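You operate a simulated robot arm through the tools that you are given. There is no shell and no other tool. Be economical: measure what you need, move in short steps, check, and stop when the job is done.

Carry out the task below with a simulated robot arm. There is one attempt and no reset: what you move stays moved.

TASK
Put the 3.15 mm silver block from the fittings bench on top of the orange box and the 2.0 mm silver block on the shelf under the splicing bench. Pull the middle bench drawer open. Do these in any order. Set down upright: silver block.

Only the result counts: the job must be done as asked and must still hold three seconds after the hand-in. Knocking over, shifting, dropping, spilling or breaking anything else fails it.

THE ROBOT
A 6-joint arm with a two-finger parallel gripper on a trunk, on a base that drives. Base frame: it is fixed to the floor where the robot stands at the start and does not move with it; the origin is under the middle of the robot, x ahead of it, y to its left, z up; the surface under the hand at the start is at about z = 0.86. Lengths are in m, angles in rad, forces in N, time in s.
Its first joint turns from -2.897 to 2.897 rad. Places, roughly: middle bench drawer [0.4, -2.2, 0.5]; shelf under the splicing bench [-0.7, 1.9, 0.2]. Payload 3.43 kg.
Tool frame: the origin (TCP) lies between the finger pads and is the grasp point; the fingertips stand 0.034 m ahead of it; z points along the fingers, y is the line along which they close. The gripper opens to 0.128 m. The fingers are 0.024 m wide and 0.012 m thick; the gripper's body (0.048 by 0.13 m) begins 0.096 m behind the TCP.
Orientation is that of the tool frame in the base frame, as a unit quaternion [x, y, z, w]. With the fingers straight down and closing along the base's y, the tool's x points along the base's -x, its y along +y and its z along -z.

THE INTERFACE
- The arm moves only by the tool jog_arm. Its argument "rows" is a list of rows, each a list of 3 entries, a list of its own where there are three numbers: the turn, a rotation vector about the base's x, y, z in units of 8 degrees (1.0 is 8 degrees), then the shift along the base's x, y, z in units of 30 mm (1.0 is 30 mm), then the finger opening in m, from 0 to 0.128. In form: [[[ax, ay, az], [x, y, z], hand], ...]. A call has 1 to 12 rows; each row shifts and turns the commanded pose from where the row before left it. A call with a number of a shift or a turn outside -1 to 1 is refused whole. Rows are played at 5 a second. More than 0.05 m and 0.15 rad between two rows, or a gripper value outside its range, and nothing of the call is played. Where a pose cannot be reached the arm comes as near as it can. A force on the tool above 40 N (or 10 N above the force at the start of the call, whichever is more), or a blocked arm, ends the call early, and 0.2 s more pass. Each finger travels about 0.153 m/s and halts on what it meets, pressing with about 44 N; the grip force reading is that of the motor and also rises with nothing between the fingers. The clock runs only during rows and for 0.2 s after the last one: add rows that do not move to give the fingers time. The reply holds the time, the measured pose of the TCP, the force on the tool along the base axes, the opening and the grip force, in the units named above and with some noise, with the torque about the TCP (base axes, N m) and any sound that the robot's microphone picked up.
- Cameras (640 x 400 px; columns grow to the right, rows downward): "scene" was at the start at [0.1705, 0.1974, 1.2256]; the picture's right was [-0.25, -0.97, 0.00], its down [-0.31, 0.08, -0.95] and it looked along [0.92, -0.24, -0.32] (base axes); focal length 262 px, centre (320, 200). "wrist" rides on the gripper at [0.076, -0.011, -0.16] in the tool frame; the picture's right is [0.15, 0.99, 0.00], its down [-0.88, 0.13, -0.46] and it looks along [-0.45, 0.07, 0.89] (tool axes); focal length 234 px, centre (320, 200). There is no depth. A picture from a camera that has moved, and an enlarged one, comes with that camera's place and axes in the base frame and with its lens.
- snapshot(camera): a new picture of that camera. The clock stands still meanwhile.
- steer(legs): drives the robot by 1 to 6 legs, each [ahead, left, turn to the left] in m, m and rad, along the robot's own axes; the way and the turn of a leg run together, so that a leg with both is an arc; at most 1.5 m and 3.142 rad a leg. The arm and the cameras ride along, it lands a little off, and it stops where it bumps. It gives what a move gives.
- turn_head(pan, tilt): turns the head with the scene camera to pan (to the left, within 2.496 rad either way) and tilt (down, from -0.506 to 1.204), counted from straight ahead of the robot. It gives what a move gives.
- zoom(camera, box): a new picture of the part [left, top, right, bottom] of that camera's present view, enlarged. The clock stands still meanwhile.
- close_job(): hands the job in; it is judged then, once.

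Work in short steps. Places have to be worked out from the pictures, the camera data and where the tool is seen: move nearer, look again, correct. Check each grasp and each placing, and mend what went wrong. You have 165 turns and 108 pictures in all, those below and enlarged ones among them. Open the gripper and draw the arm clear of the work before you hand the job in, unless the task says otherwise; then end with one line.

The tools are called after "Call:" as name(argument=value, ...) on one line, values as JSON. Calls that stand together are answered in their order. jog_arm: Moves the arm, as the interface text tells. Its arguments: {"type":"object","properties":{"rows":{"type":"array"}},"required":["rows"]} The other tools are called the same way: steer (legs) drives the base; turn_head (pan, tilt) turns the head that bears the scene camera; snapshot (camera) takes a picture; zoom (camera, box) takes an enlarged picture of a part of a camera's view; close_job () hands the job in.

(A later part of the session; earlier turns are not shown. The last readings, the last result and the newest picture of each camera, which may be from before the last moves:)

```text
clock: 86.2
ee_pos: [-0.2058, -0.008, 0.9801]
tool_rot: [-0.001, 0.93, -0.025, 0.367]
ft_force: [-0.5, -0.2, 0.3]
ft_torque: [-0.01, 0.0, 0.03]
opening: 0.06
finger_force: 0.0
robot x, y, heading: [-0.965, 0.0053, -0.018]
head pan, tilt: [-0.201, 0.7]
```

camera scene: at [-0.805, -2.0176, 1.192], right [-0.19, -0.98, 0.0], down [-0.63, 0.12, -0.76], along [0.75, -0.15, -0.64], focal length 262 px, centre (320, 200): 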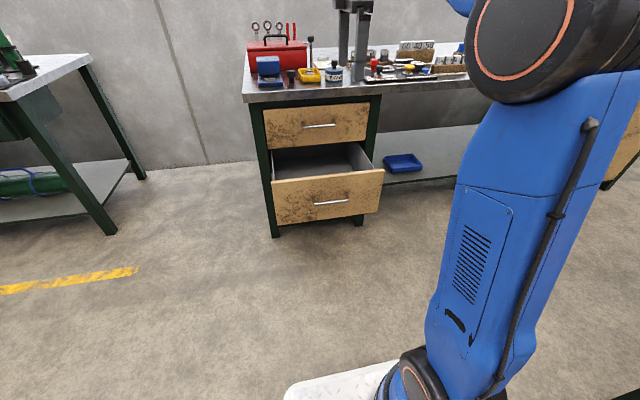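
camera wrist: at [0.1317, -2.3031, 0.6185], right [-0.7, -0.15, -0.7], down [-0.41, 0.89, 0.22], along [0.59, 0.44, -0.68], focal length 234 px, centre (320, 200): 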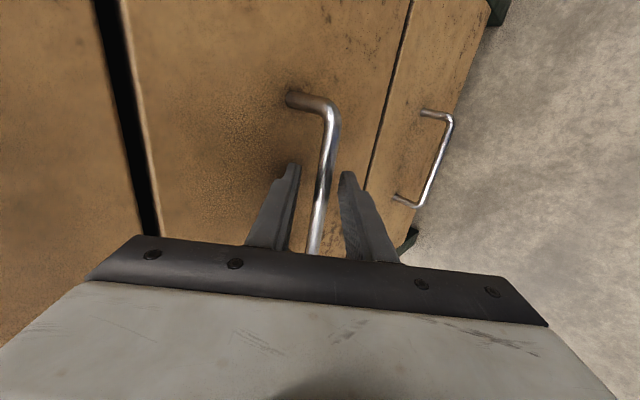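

The 2.0 block is near (0.72, 0.0) behind the rail end. I set the tool vertical, raised and tucked, and drive back to the bench.

Call:
jog_arm(rows=[[[0, 1, 0], [-1, 0, 1], 0.08], [[0, 1, 0], [-1, 0, 1], 0.08], [[0, 1, 0], [-1, 0, 1], 0.08], [[0, 1, 0], [-1, 0, 0.5], 0.08], [[0, 1, 0], [-1, 0, 0.5], 0.08], [[0, 0.45, 0], [-1, 0, 0.5], 0.08], [[0, 0, 0], [-1, 0, 0], 0.08], [[0, 0, 0], [-1, 0, 0], 0.08], [[0, 0, 0], [0, 0, 0], 0.08]])

Call:
steer(legs=[[0.95, 0, 0.018]])

Call:
turn_head(pan=-0.1, tilt=0.5)

Call:
snapshot(camera="scene")

Call:
snapshot(camera="wrist")

```text
clock: 88.2
ee_pos: [-0.4448, -0.0093, 1.1141]
tool_rot: [-0.011, 1.0, -0.022, -0.004]
ft_force: [0.4, 0.1, 1.1]
ft_torque: [-0.03, 0.01, 0.02]
opening: 0.0799
finger_force: 0.0
robot x, y, heading: [-0.9648, 0.0043, -0.015]
head pan, tilt: [-0.201, 0.7]
```

```text
clock: 93.3
ee_pos: [0.5264, 0.0186, 1.1135]
tool_rot: [-0.03, 0.999, -0.024, -0.004]
ft_force: [0.4, 0.3, -0.5]
ft_torque: [0.02, 0.0, 0.0]
opening: 0.0798
finger_force: 0.0
robot x, y, heading: [0.0054, 0.0136, 0.026]
head pan, tilt: [-0.201, 0.7]
```

```text
clock: 94.0
ee_pos: [0.5263, 0.0177, 1.1126]
tool_rot: [-0.029, 0.999, -0.024, -0.003]
ft_force: [0.1, -0.5, -0.8]
ft_torque: [0.02, 0.01, 0.0]
opening: 0.0798
finger_force: 0.1
robot x, y, heading: [0.0092, 0.0127, 0.028]
head pan, tilt: [-0.099, 0.499]
```

```text
75 pictures are left
camera scene: at [0.1708, 0.228, 1.2097], right [-0.07, -1.0, 0.0], down [-0.48, 0.04, -0.88], along [0.88, -0.06, -0.48], focal length 262 px, centre (320, 200)
```

scene: 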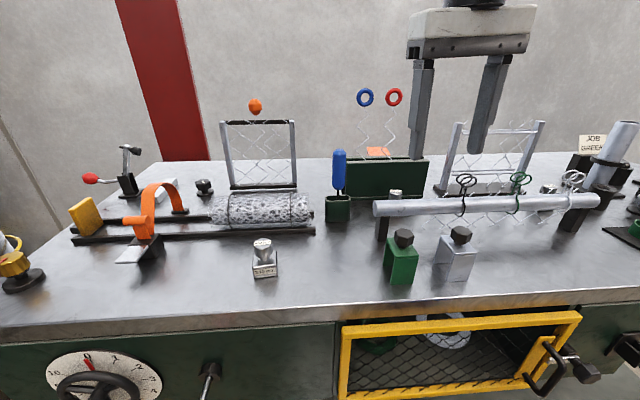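

```text
74 pictures are left
camera wrist: at [0.4536, 0.0096, 1.2738], right [-0.21, 0.98, -0.05], down [0.87, 0.2, 0.44], along [0.44, 0.05, -0.9], focal length 234 px, centre (320, 200)
```

wrist: 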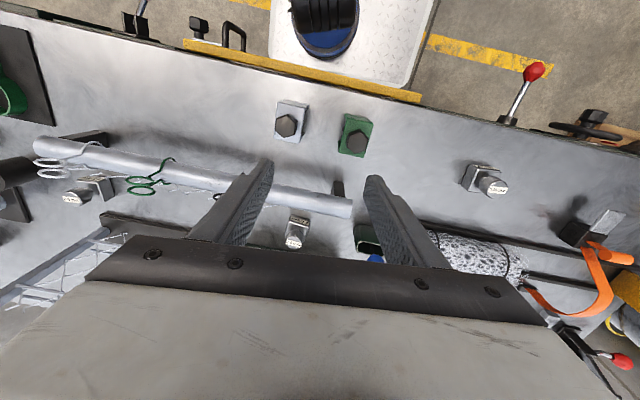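

Clear view of everything. I level the hand and move above the 2.0 block for a refined look.

Call:
jog_arm(rows=[[[0.34, 0, -0.4], [0.9, -0.1, 0.2], 0.08], [[0, 0, 0], [0.9, -0.1, 0.2], 0.08], [[0, 0, 0], [0.9, -0.1, 0.2], 0.08], [[0, 0, 0], [0.9, -0.1, 0], 0.08], [[0, 0, 0], [0.9, -0.1, 0], 0.08], [[0, 0, 0], [0.9, -0.1, 0], 0.08], [[0, 0, 0], [0, 0, 0], 0.08]])

Call:
snapshot(camera="wrist")

```text
clock: 95.6
ee_pos: [0.6857, 0.0023, 1.1333]
tool_rot: [-0.002, 1.0, 0.001, -0.004]
ft_force: [-0.6, -1.0, 0.2]
ft_torque: [0.0, 0.0, 0.03]
opening: 0.0798
finger_force: 0.0
robot x, y, heading: [0.0087, 0.0108, 0.027]
head pan, tilt: [-0.099, 0.499]
```

```text
73 pictures are left
camera wrist: at [0.6139, -0.0105, 1.292], right [-0.15, 0.99, 0.0], down [0.88, 0.13, 0.45], along [0.44, 0.07, -0.89], focal length 234 px, centre (320, 200)
```

wrist: 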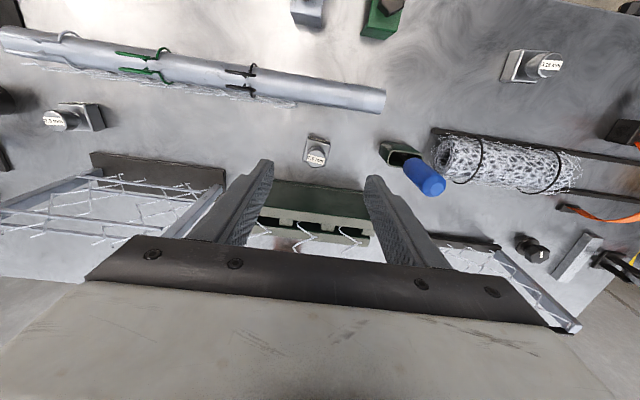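

Knob at about (0.718, -0.001). I zoom to check its yaw.

Call:
zoom(camera="wrist", box=[270, 110, 370, 190])

```text
5.00 times, centred on (320, 150) of wrist
camera zoom: at [0.6139, -0.0105, 1.292], right [-0.15, 0.99, 0.0], down [0.88, 0.13, 0.45], along [0.44, 0.07, -0.89], focal length 1171 px, centre (320, 450)
```

zoom: 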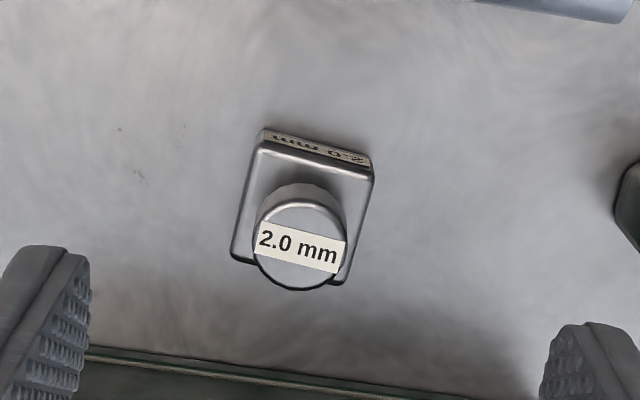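

The base is ~38 mm, yawed about -4°. I align and descend over it with the fingers astride, stopping at TCP z ≈ 0.90.

Call:
jog_arm(rows=[[[0, 0, -0.5], [0.6, -0.05, 0], 0.075], [[0, 0, 0], [0.55, 0, -0.6], 0.075], [[0, 0, 0], [0, 0, -1], 0.075], [[0, 0, 0], [0, 0, -1], 0.075], [[0, 0, 0], [0, 0, -1], 0.075], [[0, 0, 0], [0, 0, -1], 0.075], [[0, 0, 0], [0, 0, -1], 0.075], [[0, 0, 0], [0, 0, 0], 0.075]])

Call:
snapshot(camera="wrist")

Call:
snapshot(camera="scene")

```text
clock: 97.4
ee_pos: [0.7231, -0.0009, 0.9629]
tool_rot: [0.034, 0.999, 0.0, -0.004]
ft_force: [0.3, 0.7, 0.0]
ft_torque: [0.02, 0.01, 0.02]
opening: 0.075
finger_force: 0.1
robot x, y, heading: [0.0074, 0.0122, 0.028]
head pan, tilt: [-0.099, 0.499]
```

```text
71 pictures are left
camera wrist: at [0.6478, -0.0073, 1.1235], right [-0.08, 1.0, 0.0], down [0.89, 0.07, 0.45], along [0.45, 0.04, -0.89], focal length 234 px, centre (320, 200)
```

wrist: 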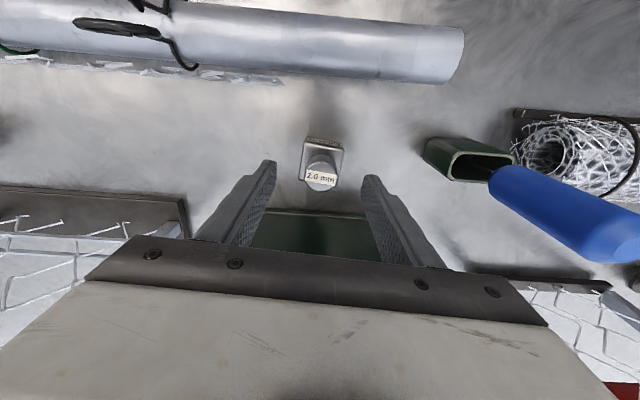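

```text
70 pictures are left
camera scene: at [0.1708, 0.228, 1.2097], right [-0.07, -1.0, 0.0], down [-0.48, 0.04, -0.88], along [0.88, -0.06, -0.48], focal length 262 px, centre (320, 200)
```

scene: 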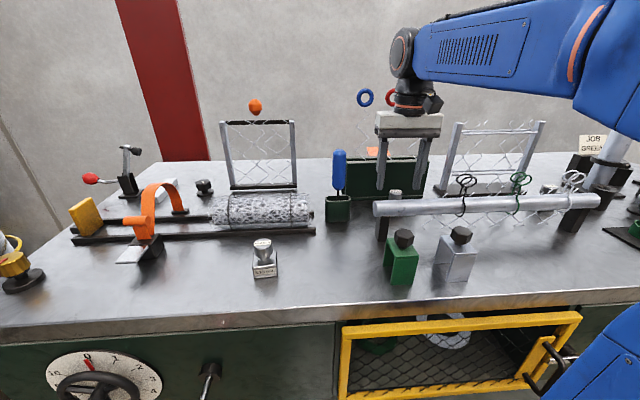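

Aligned. Descend to TCP z 0.900 and close.

Call:
jog_arm(rows=[[[0, 0, 0], [0, 0, -0.7], 0.075], [[0, 0, 0], [0, 0, -0.7], 0.075], [[0, 0, 0], [0, 0, -0.65], 0.075], [[0, 0, 0], [0, 0, 0], 0.03], [[0, 0, 0], [0, 0, 0], 0.02], [[0, 0, 0], [0, 0, 0], 0.02], [[0, 0, 0], [0, 0, 0], 0.02]])

Call:
snapshot(camera="wrist")

```text
clock: 99.0
ee_pos: [0.7224, -0.0025, 0.9012]
tool_rot: [0.033, 0.999, -0.001, -0.004]
ft_force: [0.7, 1.1, 0.1]
ft_torque: [0.11, -0.04, 0.0]
opening: 0.0436
finger_force: 43.9
robot x, y, heading: [0.0037, 0.0147, 0.026]
head pan, tilt: [-0.099, 0.499]
```

```text
69 pictures are left
camera wrist: at [0.6481, -0.0084, 1.0622], right [-0.08, 1.0, 0.0], down [0.89, 0.07, 0.45], along [0.45, 0.04, -0.89], focal length 234 px, centre (320, 200)
```

wrist: 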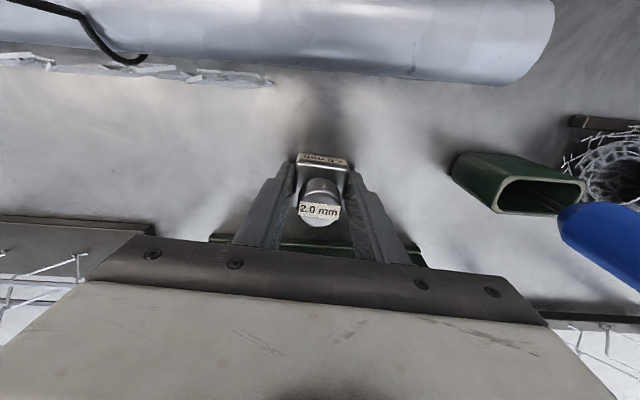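

Gripped (43.6 mm base). Lift, carry over to the open spot near (0.53, 0.15).

Call:
jog_arm(rows=[[[0, 0, 0], [0, 0, 0.5], 0.02], [[0, 0, 0], [0, 0, 1], 0.02], [[0, 0, 0], [0, 0, 1], 0.02], [[0, 0, 0], [0, 0, 1], 0.02], [[0, 0, 0], [0, 0, 1], 0.02], [[0, 0, 0], [0, 0, 1], 0.02], [[0, 0, 0], [0, 0, 1], 0.02], [[0, 0, 0.25], [-0.5, 0.5, 0.4], 0.02], [[0, 0, 0.25], [-1, 0.9, 0], 0.02], [[0, 0, 0], [-1, 0.9, 0], 0.02], [[0, 0, 0], [-1, 0.9, 0], 0.02], [[0, 0, 0], [-1, 0.9, 0], 0.02]])

Call:
jog_arm(rows=[[[0, 0, 0], [-1, 0.7, 0], 0.02], [[0, 0, 0], [-1, 0.3, 0], 0.02], [[0, 0, 0], [0, 0, -1], 0.02], [[0, 0, 0], [0, 0, -1], 0.02], [[0, 0, 0], [0, 0, -1], 0.02], [[0, 0, 0], [0, 0, -1], 0.02], [[0, 0, 0], [0, 0, -1], 0.02], [[0, 0, 0], [0, 0, 0], 0.02]])

Call:
snapshot(camera="wrist")

Call:
snapshot(camera="scene")

```text
clock: 101.6
ee_pos: [0.5888, 0.1231, 1.1078]
tool_rot: [-0.002, 1.0, 0.0, -0.004]
ft_force: [-0.2, -0.5, -5.5]
ft_torque: [-0.04, 0.02, -0.02]
opening: 0.0435
finger_force: 44.2
robot x, y, heading: [0.0038, 0.0123, 0.03]
head pan, tilt: [-0.099, 0.499]
```

```text
clock: 103.4
ee_pos: [0.5286, 0.1529, 0.9585]
tool_rot: [-0.001, 1.0, 0.0, -0.004]
ft_force: [0.2, -0.3, -4.4]
ft_torque: [-0.03, 0.01, -0.02]
opening: 0.0433
finger_force: 43.8
robot x, y, heading: [0.0047, 0.0141, 0.028]
head pan, tilt: [-0.099, 0.499]
```

```text
68 pictures are left
camera wrist: at [0.4545, 0.1408, 1.1185], right [-0.15, 0.99, 0.0], down [0.88, 0.13, 0.45], along [0.44, 0.07, -0.89], focal length 234 px, centre (320, 200)
```

wrist: 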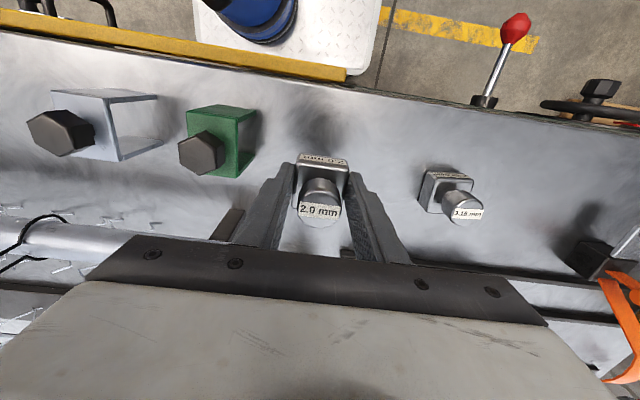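

```text
67 pictures are left
camera scene: at [0.1709, 0.228, 1.2097], right [-0.07, -1.0, 0.0], down [-0.48, 0.04, -0.88], along [0.88, -0.06, -0.48], focal length 262 px, centre (320, 200)
```

scene: 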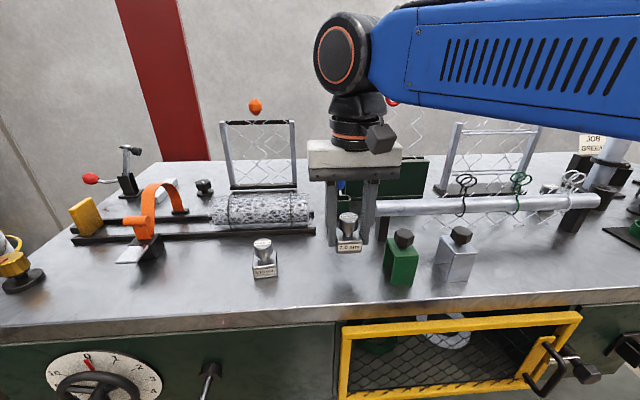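

The spot is clear. Lower ~57 mm, release and rise.

Call:
jog_arm(rows=[[[0, 0, 0], [0, 0, -0.9], 0.02], [[0, 0, 0], [0, 0, -0.7], 0.02], [[0, 0, 0], [0, 0, -0.28], 0.02], [[0, 0, 0], [0, 0, 0], 0.02]])

```text
clock: 104.4
ee_pos: [0.5285, 0.1518, 0.9034]
tool_rot: [-0.002, 1.0, 0.0, -0.003]
ft_force: [0.3, -0.5, -5.5]
ft_torque: [0.01, 0.02, 0.03]
opening: 0.0435
finger_force: 44.1
robot x, y, heading: [0.0046, 0.0115, 0.025]
head pan, tilt: [-0.099, 0.499]
```

Call:
jog_arm(rows=[[[0, 0, 0], [0, 0, -0.09], 0.02], [[0, 0, 0], [0, 0, 0], 0.02], [[0, 0, 0], [0, 0, 0], 0.06], [[0, 0, 0], [0, 0, 0], 0.075], [[0, 0, 0], [0, 0, 0.5], 0.075], [[0, 0, 0], [0, 0, 1], 0.075], [[0, 0, 0], [0, 0, 1], 0.075], [[0, 0, 0], [0, 0, 1], 0.075]])

Call:
snapshot(camera="wrist")

```text
clock: 106.2
ee_pos: [0.5285, 0.1504, 1.0047]
tool_rot: [-0.002, 1.0, 0.0, -0.004]
ft_force: [-0.6, -0.1, -0.3]
ft_torque: [-0.02, 0.0, 0.0]
opening: 0.0751
finger_force: 0.1
robot x, y, heading: [0.005, 0.014, 0.03]
head pan, tilt: [-0.099, 0.499]
```

```text
66 pictures are left
camera wrist: at [0.4556, 0.1386, 1.1655], right [-0.15, 0.99, 0.0], down [0.88, 0.13, 0.45], along [0.44, 0.07, -0.89], focal length 234 px, centre (320, 200)
```

wrist: 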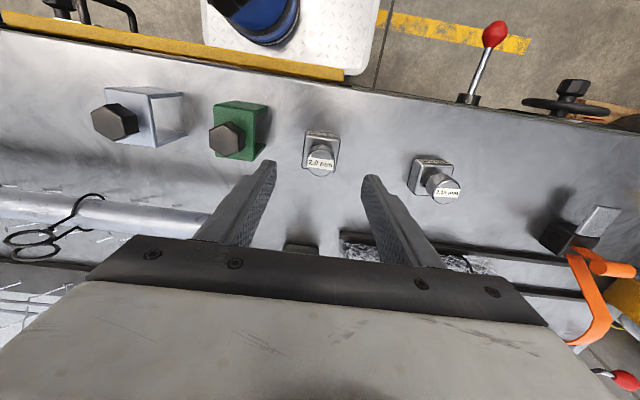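

The 2.0 block stands upright at (0.528, 0.152). Now I scout the orange box through the gap between the blue ring (y≈0.075) and the ball frame (y≥0.25), at y≈0.165.

Call:
jog_arm(rows=[[[0, 0, 0], [0, 0, 1], 0.05], [[0, 0, 0], [0, 0, 1], 0.05], [[0, 0, 0], [0, 0, 1], 0.05], [[0, 0, 0], [0.5, 0.2, 1], 0.05], [[0, 0, 0], [1, 0.2, 0.3], 0.05], [[0, 0, 0], [1, 0.1, 0], 0.05], [[0, 0, 0], [1, 0, 0], 0.05], [[0, 0, 0], [1, 0, 0], 0.05], [[0, 0, 0], [1, 0, 0], 0.05], [[0, 0, 0], [1, 0, 0], 0.05], [[0, 0, 0], [1, 0, 0], 0.05], [[0, 0, 0], [1, 0, 0], 0.05]])

Call:
snapshot(camera="scene")

Call:
snapshot(camera="wrist")

```text
clock: 108.8
ee_pos: [0.7844, 0.1673, 1.1343]
tool_rot: [-0.003, 1.0, 0.0, -0.004]
ft_force: [0.2, -0.5, 0.6]
ft_torque: [0.02, -0.08, -0.02]
opening: 0.05
finger_force: 0.0
robot x, y, heading: [0.005, 0.0152, 0.028]
head pan, tilt: [-0.099, 0.499]
```

```text
65 pictures are left
camera scene: at [0.1705, 0.228, 1.2098], right [-0.07, -1.0, 0.0], down [-0.48, 0.04, -0.88], along [0.88, -0.06, -0.48], focal length 262 px, centre (320, 200)
```

scene: 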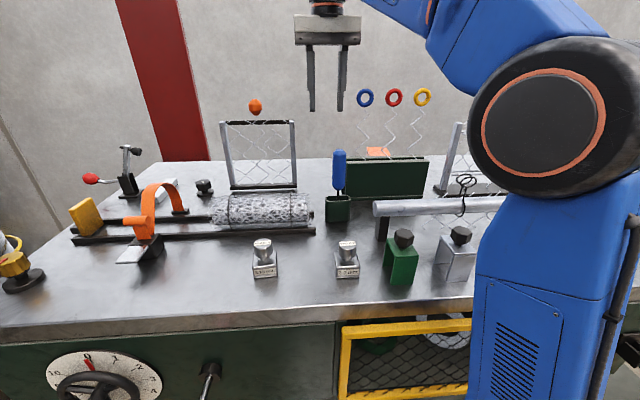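

```text
64 pictures are left
camera wrist: at [0.7107, 0.1557, 1.2946], right [-0.15, 0.99, 0.0], down [0.88, 0.13, 0.45], along [0.45, 0.07, -0.89], focal length 234 px, centre (320, 200)
```

wrist: 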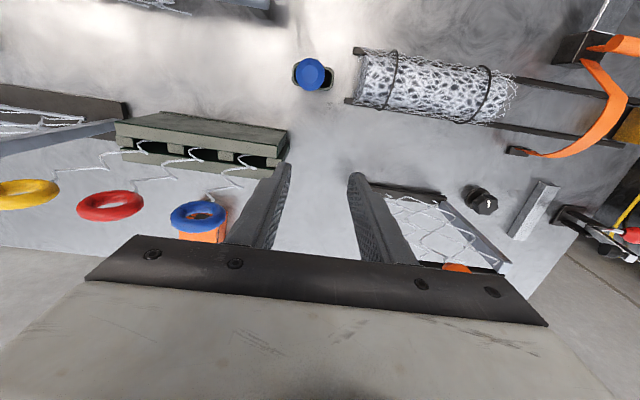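

The gap is clear. Advance to x≈0.9 and look again.

Call:
jog_arm(rows=[[[0, 0, 0], [1, 0.05, 0], 0.05], [[0, 0, 0], [1, 0.05, 0], 0.05], [[0, 0, 0], [1, 0, 0], 0.05], [[0, 0, 0], [1, 0, 0], 0.05], [[0, 0, 0], [0, 0, 0], 0.05]])

Call:
snapshot(camera="wrist")

```text
clock: 110.0
ee_pos: [0.8971, 0.1665, 1.1194]
tool_rot: [-0.002, 1.0, 0.001, -0.001]
ft_force: [0.3, -0.1, 0.4]
ft_torque: [0.0, -0.02, 0.03]
opening: 0.0502
finger_force: 0.0
out of reach, approached as far as the arm can: row 3, 4
robot x, y, heading: [0.006, 0.0122, 0.025]
head pan, tilt: [-0.099, 0.499]
```

```text
63 pictures are left
camera wrist: at [0.8235, 0.154, 1.2798], right [-0.15, 0.99, 0.0], down [0.88, 0.13, 0.45], along [0.45, 0.07, -0.89], focal length 234 px, centre (320, 200)
```

wrist: 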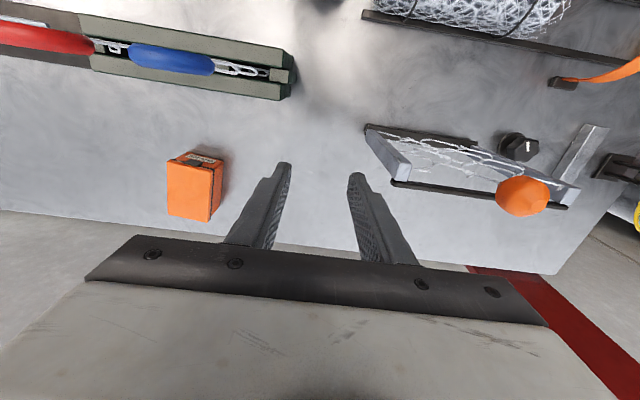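

Orange box top is centred near (1.03, -0.05), z≈0.905, beyond reach by ~5 cm. I look down at the base front to see whether it can drive ahead a little.

Call:
turn_head(pan=-0.1, tilt=1.15)

Call:
snapshot(camera="scene")

```text
clock: 111.1
ee_pos: [0.8974, 0.1662, 1.1206]
tool_rot: [-0.002, 1.0, 0.001, -0.001]
ft_force: [-0.7, 0.7, 1.0]
ft_torque: [0.01, 0.01, -0.03]
opening: 0.0498
finger_force: 0.0
robot x, y, heading: [0.0043, 0.0112, 0.027]
head pan, tilt: [-0.099, 1.15]
```

```text
62 pictures are left
camera scene: at [0.1396, 0.2303, 1.159], right [-0.07, -1.0, 0.0], down [-0.91, 0.07, -0.41], along [0.41, -0.03, -0.91], focal length 262 px, centre (320, 200)
```

scene: 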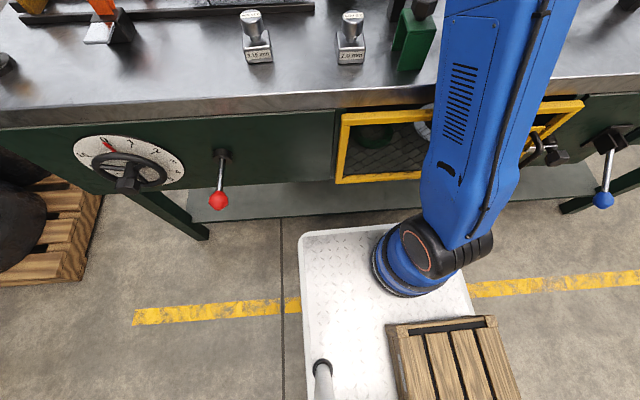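

Driving ahead risks bumping the lower shelf, so I'll instead tilt the tool ~16° forward to gain reach. I test this empty, going behind the rings to above the box.

Call:
jog_arm(rows=[[[0, -1, 0], [0, 0, 0], 0.05], [[0, -1, 0], [0.3, 0, 0], 0.05], [[0, 0, 0], [1, 0, 0], 0.05], [[0, 0, 0], [1, 0, 0], 0.05], [[0, 0, 0], [0, 0, 0], 0.05]])

```text
clock: 112.3
ee_pos: [0.9664, 0.1679, 1.1194]
tool_rot: [-0.002, 0.991, 0.0, 0.136]
ft_force: [-0.2, 0.0, -0.6]
ft_torque: [-0.01, 0.03, 0.02]
opening: 0.0499
finger_force: 0.2
robot x, y, heading: [0.0046, 0.0092, 0.026]
head pan, tilt: [-0.099, 1.15]
```

Reach is fine. Move sideways to y≈-0.05 behind the rings and look.

Call:
jog_arm(rows=[[[0, 0, 0], [0.3, -1, 0], 0.05], [[0, 0, 0], [0, -1, 0], 0.05], [[0, 0, 0], [0, -1, 0], 0.05], [[0, 0, 0], [0, -1, 0], 0.05], [[0, 0, 0], [0, -1, 0], 0.05], [[0, 0, 0], [0, -1, 0], 0.05], [[0, 0, 0], [0, -1, 0], 0.05], [[0, 0, 0], [0, 0, 0], 0.05]])

Call:
snapshot(camera="wrist")

Call:
turn_head(pan=-0.1, tilt=0.4)

Call:
zoom(camera="scene", box=[240, 60, 480, 230])

```text
clock: 114.1
ee_pos: [0.9762, -0.0421, 1.1198]
tool_rot: [-0.002, 0.991, 0.0, 0.135]
ft_force: [0.7, 0.7, 0.3]
ft_torque: [0.01, 0.01, -0.02]
opening: 0.0498
finger_force: 0.1
robot x, y, heading: [0.0065, 0.0111, 0.031]
head pan, tilt: [-0.099, 1.15]
```

```text
61 pictures are left
camera wrist: at [0.8612, -0.0555, 1.2534], right [-0.14, 0.99, -0.04], down [0.72, 0.13, 0.68], along [0.67, 0.07, -0.74], focal length 234 px, centre (320, 200)
```

wrist: 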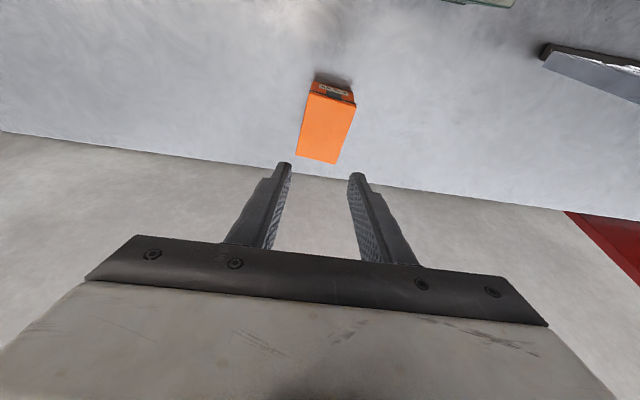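

```text
clock: 115.2
ee_pos: [0.9771, -0.0424, 1.1195]
tool_rot: [-0.002, 0.991, 0.0, 0.135]
ft_force: [0.0, 0.1, 0.2]
ft_torque: [0.05, 0.01, 0.02]
opening: 0.0497
finger_force: 0.1
robot x, y, heading: [0.0041, 0.015, 0.023]
head pan, tilt: [-0.099, 0.4]
```

```text
2.35 times, centred on (360, 145) of scene
camera zoom: at [0.1725, 0.2279, 1.2188], right [-0.07, -1.0, 0.0], down [-0.39, 0.03, -0.92], along [0.92, -0.07, -0.39], focal length 616 px, centre (226, 329)
```

zoom: 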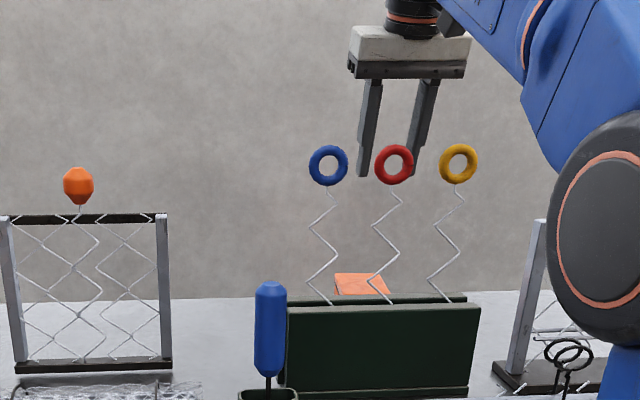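

The tilted reach works and the box top centre is ≈(1.022, -0.040, 0.91), yaw ≈0. I retrace back out to fetch the 3.15 block with this same tilt.

Call:
jog_arm(rows=[[[0, 0, 0], [0, 1, 0], 0.05], [[0, 0, 0], [0, 1, 0], 0.05], [[0, 0, 0], [0, 1, 0], 0.05], [[0, 0, 0], [0, 1, 0], 0.05], [[0, 0, 0], [0, 1, 0], 0.05], [[0, 0, 0], [0, 1, 0], 0.05], [[0, 0, 0], [0, 1, 0], 0.05], [[0, 0, 0], [-1, 0, 0], 0.05], [[0, 0, 0], [-1, 0, 0], 0.05], [[0, 0, 0], [-1, 0, 0], 0.05], [[0, 0, 0], [-1, 0, 0], 0.05], [[0, 0, 0], [-1, 0, 0], 0.05]])

Call:
jog_arm(rows=[[[0, 0, 0], [-1, 0, 0], 0.05], [[0, 0, 0], [-1, 0, 0], 0.05], [[0, 0, 0], [-1, 0, 0], 0.05], [[0, 0, 0], [-1, 0, 0], 0.06], [[0, 0, 0], [-1, 0.6, 0], 0.075], [[0, 0, 0], [-1, 0.7, 0], 0.075], [[0, 0, 0], [-1, 0.7, 0], 0.075], [[0, 0, 0], [-1, 0.7, 0], 0.075], [[0, 0, 0], [-1, 0.7, 0], 0.075], [[0, 0, 0], [-0.3, 0.7, 0], 0.075], [[0, 0, 0], [0, 0, 0], 0.075]])

Call:
snapshot(camera="wrist")

```text
clock: 117.8
ee_pos: [0.8252, 0.1679, 1.1199]
tool_rot: [-0.002, 0.991, -0.001, 0.135]
ft_force: [0.5, 0.1, -0.9]
ft_torque: [0.01, 0.02, -0.05]
opening: 0.0498
finger_force: 0.0
robot x, y, heading: [0.0035, 0.0111, 0.026]
head pan, tilt: [-0.099, 0.4]
```

```text
clock: 120.2
ee_pos: [0.5467, 0.2914, 1.118]
tool_rot: [-0.001, 0.991, 0.0, 0.135]
ft_force: [-0.6, -0.5, -0.5]
ft_torque: [-0.03, -0.01, -0.02]
opening: 0.075
finger_force: 0.0
robot x, y, heading: [0.0031, 0.0119, 0.027]
head pan, tilt: [-0.099, 0.4]
```

```text
59 pictures are left
camera wrist: at [0.4316, 0.2787, 1.2521], right [-0.14, 0.99, -0.04], down [0.72, 0.13, 0.68], along [0.67, 0.07, -0.74], focal length 234 px, centre (320, 200)
```

wrist: 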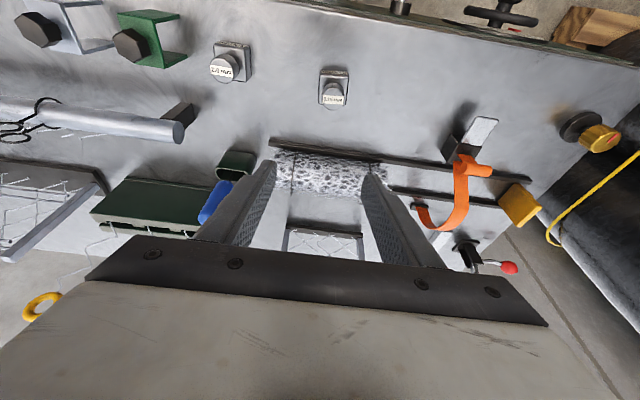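

3.15 block at ≈(0.541, 0.295), yaw ≈ +4.6°. I descend astride it to TCP z≈0.91 and check.

Call:
jog_arm(rows=[[[0, 0, 0.5], [-0.4, 0.1, -0.4], 0.075], [[0, 0, 0], [0, 0, -1], 0.075], [[0, 0, 0], [0, 0, -1], 0.075], [[0, 0, 0], [0, 0, -1], 0.075], [[0, 0, 0], [0, 0, -1], 0.075], [[0, 0, 0], [0, 0, -1], 0.075], [[0, 0, 0], [0, 0, 0], 0.075]])

Call:
snapshot(camera="wrist")

Call:
zoom(camera="scene", box=[210, 190, 370, 300])

```text
clock: 121.8
ee_pos: [0.5351, 0.2933, 0.958]
tool_rot: [-0.036, 0.99, 0.003, 0.135]
ft_force: [-1.1, -0.7, 0.2]
ft_torque: [-0.01, 0.01, 0.02]
opening: 0.075
finger_force: 0.0
robot x, y, heading: [0.0063, 0.0132, 0.021]
head pan, tilt: [-0.099, 0.4]
```

```text
58 pictures are left
camera wrist: at [0.4217, 0.2727, 1.0919], right [-0.21, 0.98, -0.04], down [0.71, 0.18, 0.68], along [0.67, 0.12, -0.74], focal length 234 px, centre (320, 200)
```

wrist: 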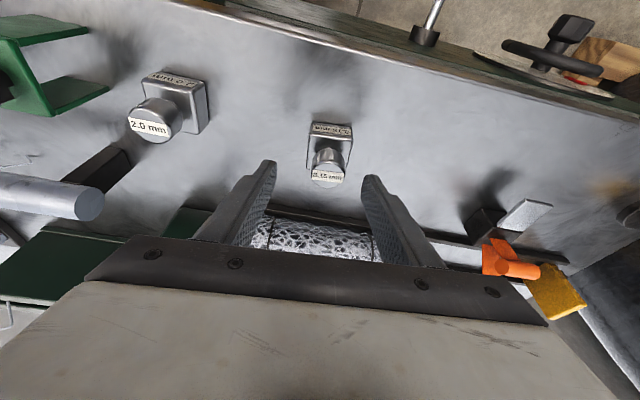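

```text
3.64 times, centred on (290, 245) of scene
camera zoom: at [0.1725, 0.2279, 1.2189], right [-0.07, -1.0, 0.0], down [-0.39, 0.03, -0.92], along [0.92, -0.07, -0.39], focal length 951 px, centre (429, 36)
```

zoom: 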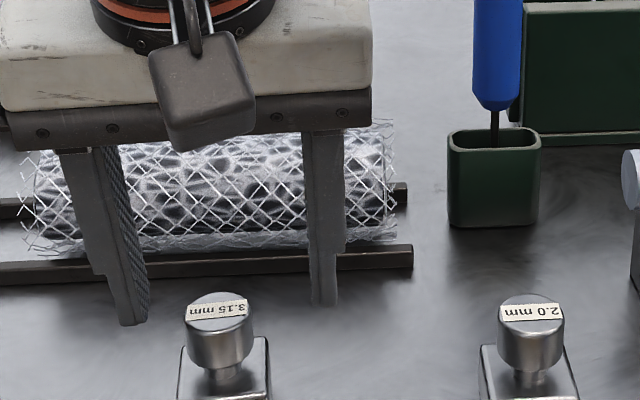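

Well aligned; nudge y +3 mm, descend to z≈0.903 and close.

Call:
jog_arm(rows=[[[0, 0, 0], [0.05, 0.1, -0.7], 0.075], [[0, 0, 0], [0, 0, -0.7], 0.075], [[0, 0, 0], [0, 0, -0.4], 0.075], [[0, 0, 0], [0, 0, 0], 0.03], [[0, 0, 0], [0, 0, 0], 0.02], [[0, 0, 0], [0, 0, 0], 0.02], [[0, 0, 0], [0, 0, 0], 0.02]])

Call:
snapshot(camera="wrist")

```text
clock: 123.4
ee_pos: [0.536, 0.2962, 0.9045]
tool_rot: [-0.036, 0.99, 0.004, 0.135]
ft_force: [0.7, 1.6, 3.2]
ft_torque: [0.1, -0.1, 0.07]
opening: 0.0437
finger_force: 44.2
robot x, y, heading: [0.0054, 0.0107, 0.026]
head pan, tilt: [-0.099, 0.4]
```

```text
56 pictures are left
camera wrist: at [0.4225, 0.2759, 1.0381], right [-0.21, 0.98, -0.04], down [0.71, 0.18, 0.68], along [0.67, 0.12, -0.74], focal length 234 px, centre (320, 200)
```

wrist: 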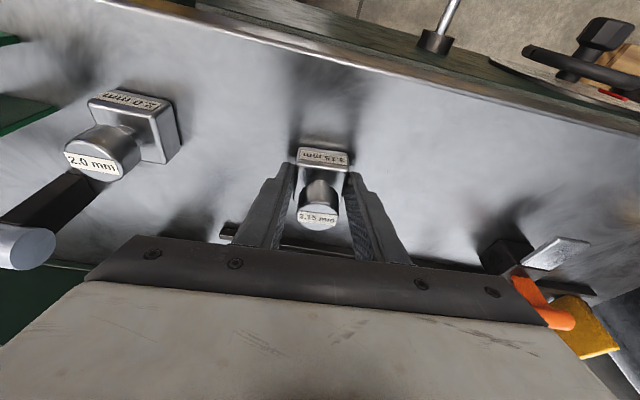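

Gripped. Lift to z≈1.12, straighten yaw, and shift to the gap line y≈0.167.

Call:
jog_arm(rows=[[[0, 0, 0], [0, 0, 0.5], 0.02], [[0, 0, 0], [0, 0, 1], 0.02], [[0, 0, 0], [0, 0, 1], 0.02], [[0, 0, 0], [0, 0, 1], 0.02], [[0, 0, 0], [0, 0, 1], 0.02], [[0, 0, 0], [0, 0, 1], 0.02], [[0, 0, 0], [0, 0, 1], 0.02], [[0, 0, -0.5], [0, 0, 0.7], 0.02], [[0, 0, 0], [0.5, -1, 0], 0.02], [[0, 0, 0], [0.5, -1, 0], 0.02], [[0, 0, 0], [0.5, -1, 0], 0.02], [[0, 0, 0], [0.5, -1, 0], 0.02]])

Call:
jog_arm(rows=[[[0, 0, 0], [1, -0.3, 0], 0.02], [[0, 0, 0], [1, 0, 0], 0.02], [[0, 0, 0], [1, 0, 0], 0.02], [[0, 0, 0], [1, 0, 0], 0.02], [[0, 0, 0], [1, 0, 0], 0.02], [[0, 0, 0], [1, 0, 0], 0.02], [[0, 0, 0], [0, 0, 0], 0.02]])

Call:
snapshot(camera="wrist")

```text
clock: 126.0
ee_pos: [0.5964, 0.1784, 1.1195]
tool_rot: [-0.001, 0.991, -0.001, 0.135]
ft_force: [0.3, 0.5, -4.8]
ft_torque: [0.0, 0.03, 0.02]
opening: 0.0439
finger_force: 43.7
robot x, y, heading: [0.0048, 0.0129, 0.026]
head pan, tilt: [-0.099, 0.4]
```

```text
clock: 127.6
ee_pos: [0.7744, 0.1692, 1.1213]
tool_rot: [-0.002, 0.991, 0.0, 0.136]
ft_force: [-0.2, 0.0, -5.5]
ft_torque: [0.02, 0.02, 0.02]
opening: 0.0433
finger_force: 44.5
robot x, y, heading: [0.0045, 0.013, 0.024]
head pan, tilt: [-0.099, 0.4]
```

```text
55 pictures are left
camera wrist: at [0.6612, 0.1577, 1.2537], right [-0.14, 0.99, -0.04], down [0.72, 0.13, 0.68], along [0.67, 0.07, -0.74], focal length 234 px, centre (320, 200)
```

wrist: 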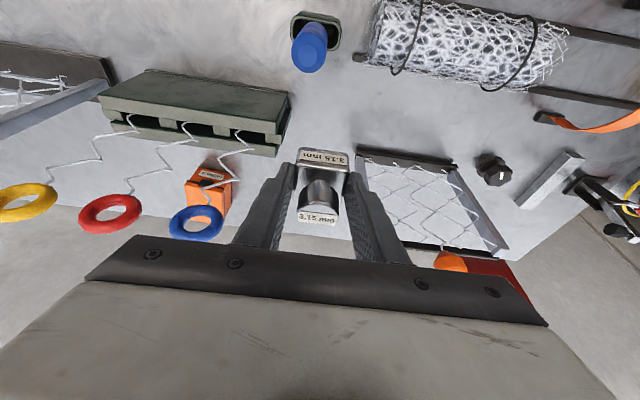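

Holding well, gap clear. Continue through to x≈0.975, then sideways to y≈-0.04.

Call:
jog_arm(rows=[[[0, 0, 0], [1, 0, 0], 0.02], [[0, 0, 0], [1, 0, 0], 0.02], [[0, 0, 0], [1, 0, 0], 0.02], [[0, 0, 0], [1, 0, 0], 0.02], [[0, 0, 0], [1, 0, 0], 0.02], [[0, 0, 0], [1, 0, 0], 0.02], [[0, 0, 0], [0.7, 0, 0], 0.02], [[0, 0, 0], [0, -1, 0], 0.02], [[0, 0, 0], [0, -1, 0], 0.02], [[0, 0, 0], [0, -1, 0], 0.02], [[0, 0, 0], [0, -1, 0], 0.02], [[0, 0, 0], [0, -1, 0], 0.02]])

Call:
jog_arm(rows=[[[0, 0, 0], [0, -1, 0], 0.02], [[0, 0, 0], [0.3, -0.95, -0.3], 0.02], [[0, 0, 0], [0.3, 0, -0.8], 0.02], [[0, 0, 0], [0.3, 0, -0.8], 0.02], [[0, 0, 0], [0.2, 0, -0.8], 0.02], [[0, 0, 0], [0, 0, 0], 0.02]])

Call:
snapshot(camera="wrist")

Call:
zoom(camera="scene", box=[240, 60, 480, 230])

```text
clock: 130.2
ee_pos: [0.9765, 0.0197, 1.1188]
tool_rot: [-0.002, 0.991, -0.001, 0.135]
ft_force: [0.7, 1.3, -3.8]
ft_torque: [-0.02, 0.01, -0.03]
opening: 0.0436
finger_force: 43.6
robot x, y, heading: [0.007, 0.0139, 0.026]
head pan, tilt: [-0.099, 0.4]
```

```text
clock: 131.6
ee_pos: [1.0097, -0.0414, 1.0368]
tool_rot: [-0.002, 0.991, 0.0, 0.136]
ft_force: [-0.6, -0.8, -4.8]
ft_torque: [0.03, 0.01, 0.04]
opening: 0.0437
finger_force: 44.6
robot x, y, heading: [0.0068, 0.0084, 0.03]
head pan, tilt: [-0.099, 0.4]
```

```text
54 pictures are left
camera wrist: at [0.8956, -0.0531, 1.1702], right [-0.14, 0.99, -0.04], down [0.72, 0.13, 0.68], along [0.67, 0.07, -0.74], focal length 234 px, centre (320, 200)
```

wrist: 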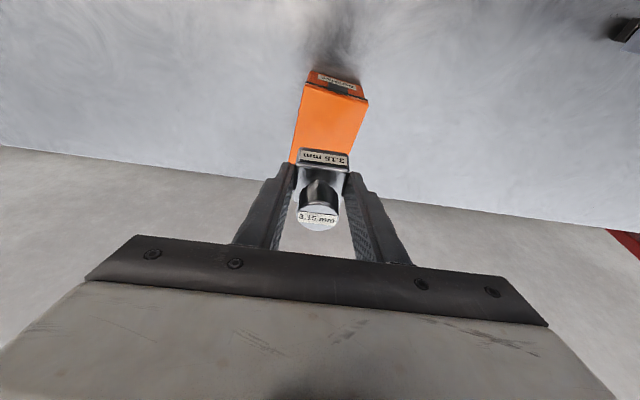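

```text
2.35 times, centred on (360, 145) of scene
camera zoom: at [0.1727, 0.2278, 1.2188], right [-0.07, -1.0, 0.0], down [-0.39, 0.03, -0.92], along [0.92, -0.07, -0.39], focal length 616 px, centre (226, 329)
```

zoom: 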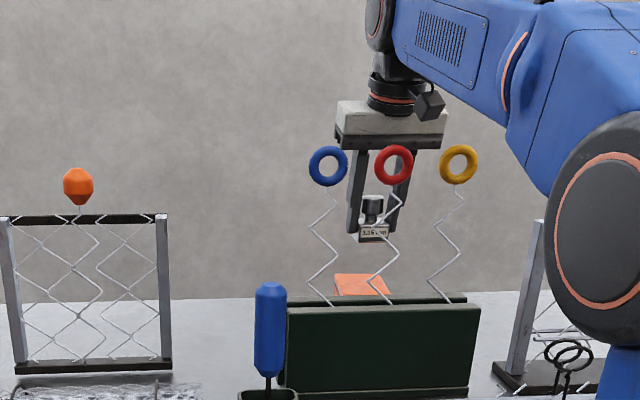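

Positioned above the box; nudge y +4 mm and descend gently to feel the contact.

Call:
jog_arm(rows=[[[0, 0, 0], [0, 0.14, -0.8], 0.02], [[0, 0, 0], [0, 0, -0.7], 0.02], [[0, 0, 0], [0, 0, -0.4], 0.02], [[0, 0, 0], [0, 0, -0.2], 0.02], [[0, 0, 0], [0, 0, 0], 0.02]])

Call:
snapshot(camera="wrist")

Call:
zoom(camera="scene", box=[320, 90, 440, 190])

```text
clock: 132.8
ee_pos: [1.0102, -0.0371, 0.9747]
tool_rot: [-0.001, 0.991, 0.0, 0.136]
ft_force: [0.4, 0.3, -4.9]
ft_torque: [0.0, 0.03, -0.02]
opening: 0.0435
finger_force: 44.3
robot x, y, heading: [0.0085, 0.009, 0.025]
head pan, tilt: [-0.099, 0.4]
```

```text
52 pictures are left
camera wrist: at [0.8954, -0.0489, 1.1078], right [-0.14, 0.99, -0.04], down [0.72, 0.13, 0.68], along [0.67, 0.07, -0.74], focal length 234 px, centre (320, 200)
```

wrist: 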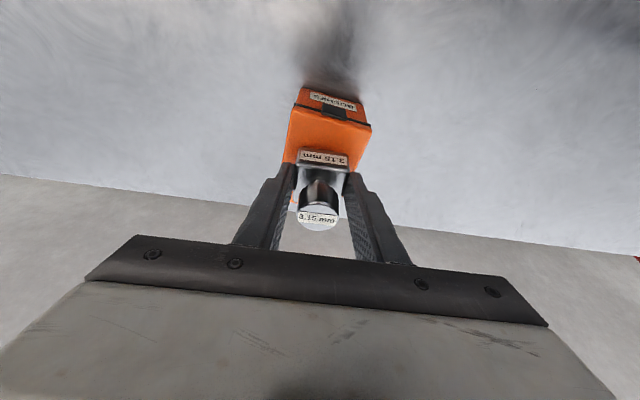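

```text
4.00 times, centred on (380, 140) of scene
camera zoom: at [0.1727, 0.2279, 1.2188], right [-0.07, -1.0, 0.0], down [-0.39, 0.03, -0.92], along [0.92, -0.07, -0.39], focal length 1046 px, centre (80, 440)
```

zoom: 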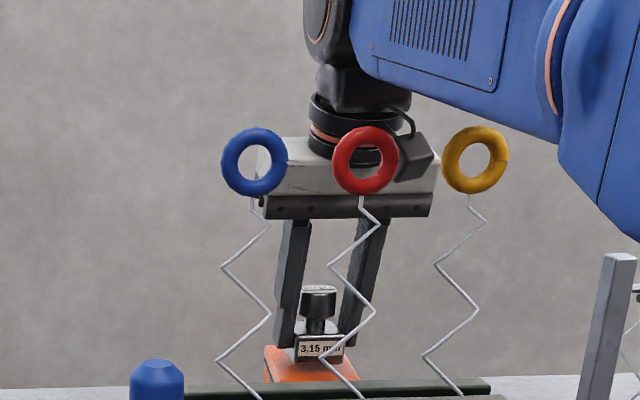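

Centred on the box. Continue down in 3 mm steps until contact.

Call:
jog_arm(rows=[[[0, 0, 0], [0, 0, -0.1], 0.02], [[0, 0, 0], [0, 0, -0.1], 0.02], [[0, 0, 0], [0, 0, -0.1], 0.02], [[0, 0, 0], [0, 0, -0.1], 0.02], [[0, 0, 0], [0, 0, 0], 0.02]])

```text
clock: 134.0
ee_pos: [1.0089, -0.0366, 0.9653]
tool_rot: [-0.002, 0.99, -0.001, 0.138]
ft_force: [1.6, -3.5, 34.1]
ft_torque: [-0.07, -0.4, -0.05]
opening: 0.0432
finger_force: 44.0
robot x, y, heading: [0.0063, 0.0087, 0.022]
head pan, tilt: [-0.099, 0.4]
```

Contact with ~34 N. Ease up ~2 mm to relieve, then check.

Call:
jog_arm(rows=[[[0, 0, 0], [0, 0, 0.05], 0.02], [[0, 0, 0], [0, 0, 0], 0.02]])

```text
clock: 134.6
ee_pos: [1.0086, -0.0369, 0.9662]
tool_rot: [-0.002, 0.991, 0.0, 0.136]
ft_force: [-3.6, -2.9, 24.2]
ft_torque: [-0.05, -0.46, -0.07]
opening: 0.0437
finger_force: 44.2
robot x, y, heading: [0.0063, 0.014, 0.023]
head pan, tilt: [-0.099, 0.4]
```

Call:
jog_arm(rows=[[[0, 0, 0], [0, 0, 0.07], 0.02], [[0, 0, 0], [0, 0, 0], 0.02]])

Call:
snapshot(camera="wrist")

```text
clock: 135.2
ee_pos: [1.0107, -0.0363, 0.9642]
tool_rot: [-0.003, 0.991, -0.001, 0.135]
ft_force: [-2.2, -0.5, 2.5]
ft_torque: [-0.02, -0.02, -0.03]
opening: 0.0437
finger_force: 43.8
robot x, y, heading: [0.005, 0.014, 0.027]
head pan, tilt: [-0.099, 0.4]
```

```text
50 pictures are left
camera wrist: at [0.8957, -0.0485, 1.0992], right [-0.15, 0.99, -0.04], down [0.73, 0.13, 0.67], along [0.67, 0.07, -0.74], focal length 234 px, centre (320, 200)
```

wrist: 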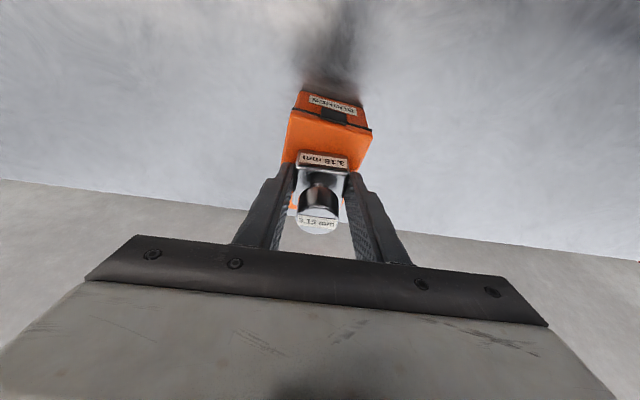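

Light contact. Release and rise straight up.

Call:
jog_arm(rows=[[[0, 0, 0], [0, 0, 0], 0.05], [[0, 0, 0], [0, 0, 0], 0.065], [[0, 0, 0], [0, 0, 0], 0.075], [[0, 0, 0], [0, 0, 0.5], 0.075], [[0, 0, 0], [0, 0, 1], 0.075], [[0, 0, 0], [0, 0, 1], 0.075], [[0, 0, 0], [0, 0, 1], 0.075], [[0, 0, 0], [-0.3, 0, 1], 0.075], [[0, 0, 0], [-0.3, 0, 0.6], 0.075], [[0, 0, 0], [0, 0, 0], 0.05]])

Call:
snapshot(camera="wrist")

Call:
zoom(camera="scene", box=[300, 90, 440, 210])

```text
clock: 137.4
ee_pos: [0.9924, -0.0347, 1.1212]
tool_rot: [-0.002, 0.991, -0.001, 0.136]
ft_force: [-0.2, -0.9, 0.0]
ft_torque: [-0.04, -0.01, -0.01]
opening: 0.05
finger_force: 0.1
robot x, y, heading: [0.0074, 0.0136, 0.027]
head pan, tilt: [-0.099, 0.4]
```

```text
49 pictures are left
camera wrist: at [0.8787, -0.0485, 1.2544], right [-0.14, 0.99, -0.04], down [0.72, 0.13, 0.68], along [0.67, 0.07, -0.74], focal length 234 px, centre (320, 200)
```

wrist: 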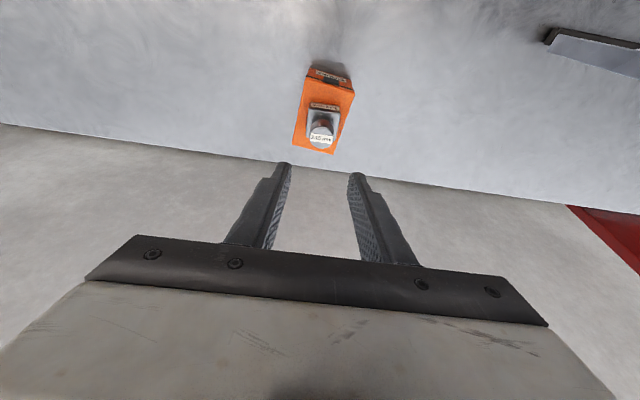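

```text
3.33 times, centred on (370, 150) of scene
camera zoom: at [0.1725, 0.2279, 1.2189], right [-0.07, -1.0, 0.0], down [-0.39, 0.03, -0.92], along [0.92, -0.07, -0.39], focal length 872 px, centre (153, 367)
```

zoom: 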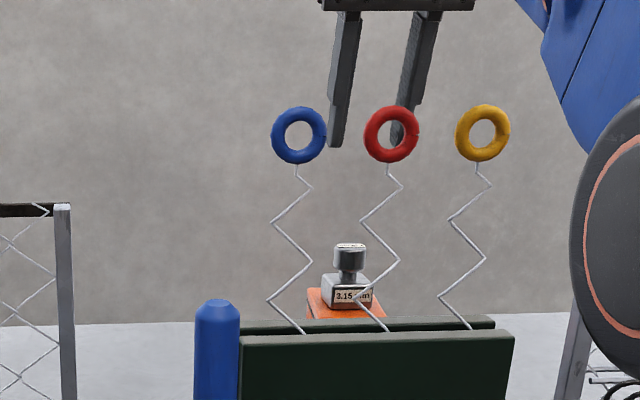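

The 3.15 block stands upright on the orange box. I retrace out through the gap.

Call:
jog_arm(rows=[[[0, 0, 0], [-0.3, 1, 0], 0.05], [[0, 0, 0], [-0.2, 1, 0], 0.05], [[0, 0, 0], [0, 1, 0], 0.05], [[0, 0, 0], [0, 1, 0], 0.05], [[0, 0, 0], [0, 1, 0], 0.05], [[0, 0, 0], [0, 1, 0], 0.05], [[0, 0, 0], [0, 0.75, 0], 0.05], [[0, 0, 0], [-1, 0, 0], 0.05], [[0, 0, 0], [-1, 0, 0], 0.05], [[0, 0, 0], [-1, 0, 0], 0.05], [[0, 0, 0], [-1, 0, 0], 0.05], [[0, 0, 0], [-1, 0, 0], 0.05]])

Call:
jog_arm(rows=[[[0, 0, 0], [-1, 0, 0], 0.05], [[0, 0, 0], [-1, 0, 0], 0.05], [[0, 0, 0], [-1, 0, 0], 0.05], [[0, 0, 0], [-1, 0, 0], 0.05], [[0, 0, 0], [-1, 0, 0], 0.05], [[0, 0, 0], [-1, 0, 0], 0.05], [[0, 0, 0], [-1, 0, 0], 0.05], [[0, 0, 0], [-1, 0, 0], 0.05], [[0, 0, 0], [-1, 0, 0], 0.05]])

Call:
steer(legs=[[-0.32, 0, -0.025]])

```text
clock: 140.0
ee_pos: [0.8284, 0.1689, 1.1199]
tool_rot: [-0.002, 0.991, -0.001, 0.135]
ft_force: [0.6, 0.1, -1.2]
ft_torque: [-0.02, 0.03, -0.05]
opening: 0.05
finger_force: 0.0
robot x, y, heading: [0.0049, 0.0111, 0.027]
head pan, tilt: [-0.099, 0.4]
```

```text
clock: 142.0
ee_pos: [0.5544, 0.1667, 1.1182]
tool_rot: [-0.001, 0.991, 0.0, 0.136]
ft_force: [0.4, 0.5, 0.2]
ft_torque: [-0.05, 0.04, -0.02]
opening: 0.0502
finger_force: 0.1
robot x, y, heading: [0.0039, 0.0108, 0.027]
head pan, tilt: [-0.099, 0.4]
```

```text
clock: 144.1
ee_pos: [0.2338, 0.1457, 1.1193]
tool_rot: [0.014, 0.991, -0.003, 0.136]
ft_force: [-0.1, 0.2, -0.6]
ft_torque: [0.01, 0.01, -0.01]
opening: 0.0499
finger_force: 0.1
robot x, y, heading: [-0.3193, 0.009, -0.01]
head pan, tilt: [-0.099, 0.4]
```

Now tilt to 45° and extend above/behind the 2.0 block.

Call:
jog_arm(rows=[[[0, -1, 0.2], [0.9, 0.2, -0.2], 0.075], [[0, -1, 0], [0.9, 0, -0.2], 0.075], [[0, -1, 0], [0.9, 0, -0.3], 0.075], [[0, -0.65, 0], [0.9, 0, -0.5], 0.075], [[0, 0, 0], [0.9, 0, -0.5], 0.075], [[0, 0, 0], [0.9, 0, -0.5], 0.075], [[0, 0, 0], [0.9, 0, -0.5], 0.075], [[0, 0, 0], [0.9, 0, -0.5], 0.075], [[0, 0, 0], [0, 0, 0], 0.075]])

Call:
snapshot(camera="wrist")

Call:
snapshot(camera="scene")

```text
clock: 146.1
ee_pos: [0.4519, 0.1511, 1.0261]
tool_rot: [-0.001, 0.924, 0.0, 0.381]
ft_force: [0.1, 0.1, -0.5]
ft_torque: [0.02, -0.01, -0.01]
opening: 0.0751
finger_force: 0.0
robot x, y, heading: [-0.318, 0.0082, -0.004]
head pan, tilt: [-0.099, 0.4]
```

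```text
47 pictures are left
camera wrist: at [0.2861, 0.1393, 1.0852], right [-0.1, 0.99, -0.1], down [0.3, 0.13, 0.94], along [0.95, 0.07, -0.31], focal length 234 px, centre (320, 200)
```

wrist: 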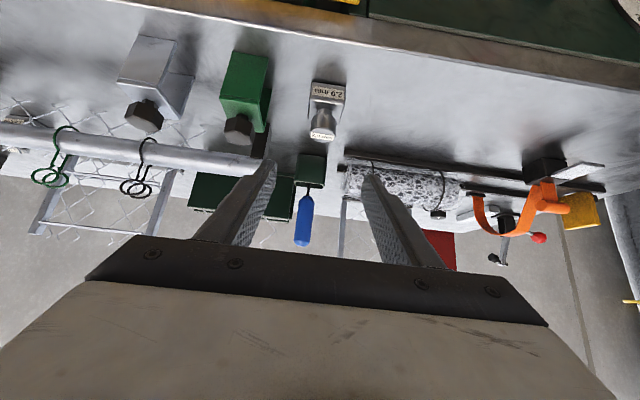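

```text
46 pictures are left
camera scene: at [-0.1468, 0.2191, 1.2189], right [-0.1, -0.99, 0.0], down [-0.39, 0.04, -0.92], along [0.92, -0.1, -0.39], focal length 262 px, centre (320, 200)
```

scene: 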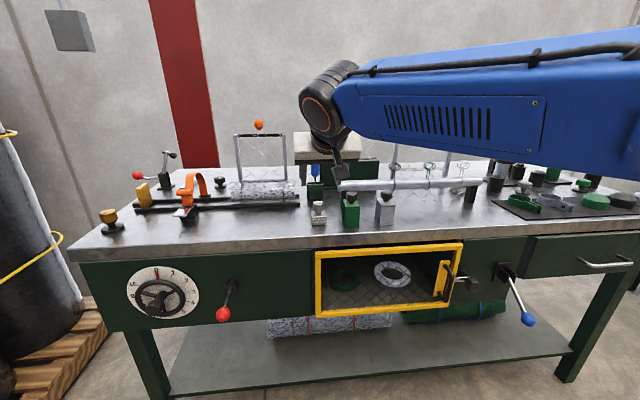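

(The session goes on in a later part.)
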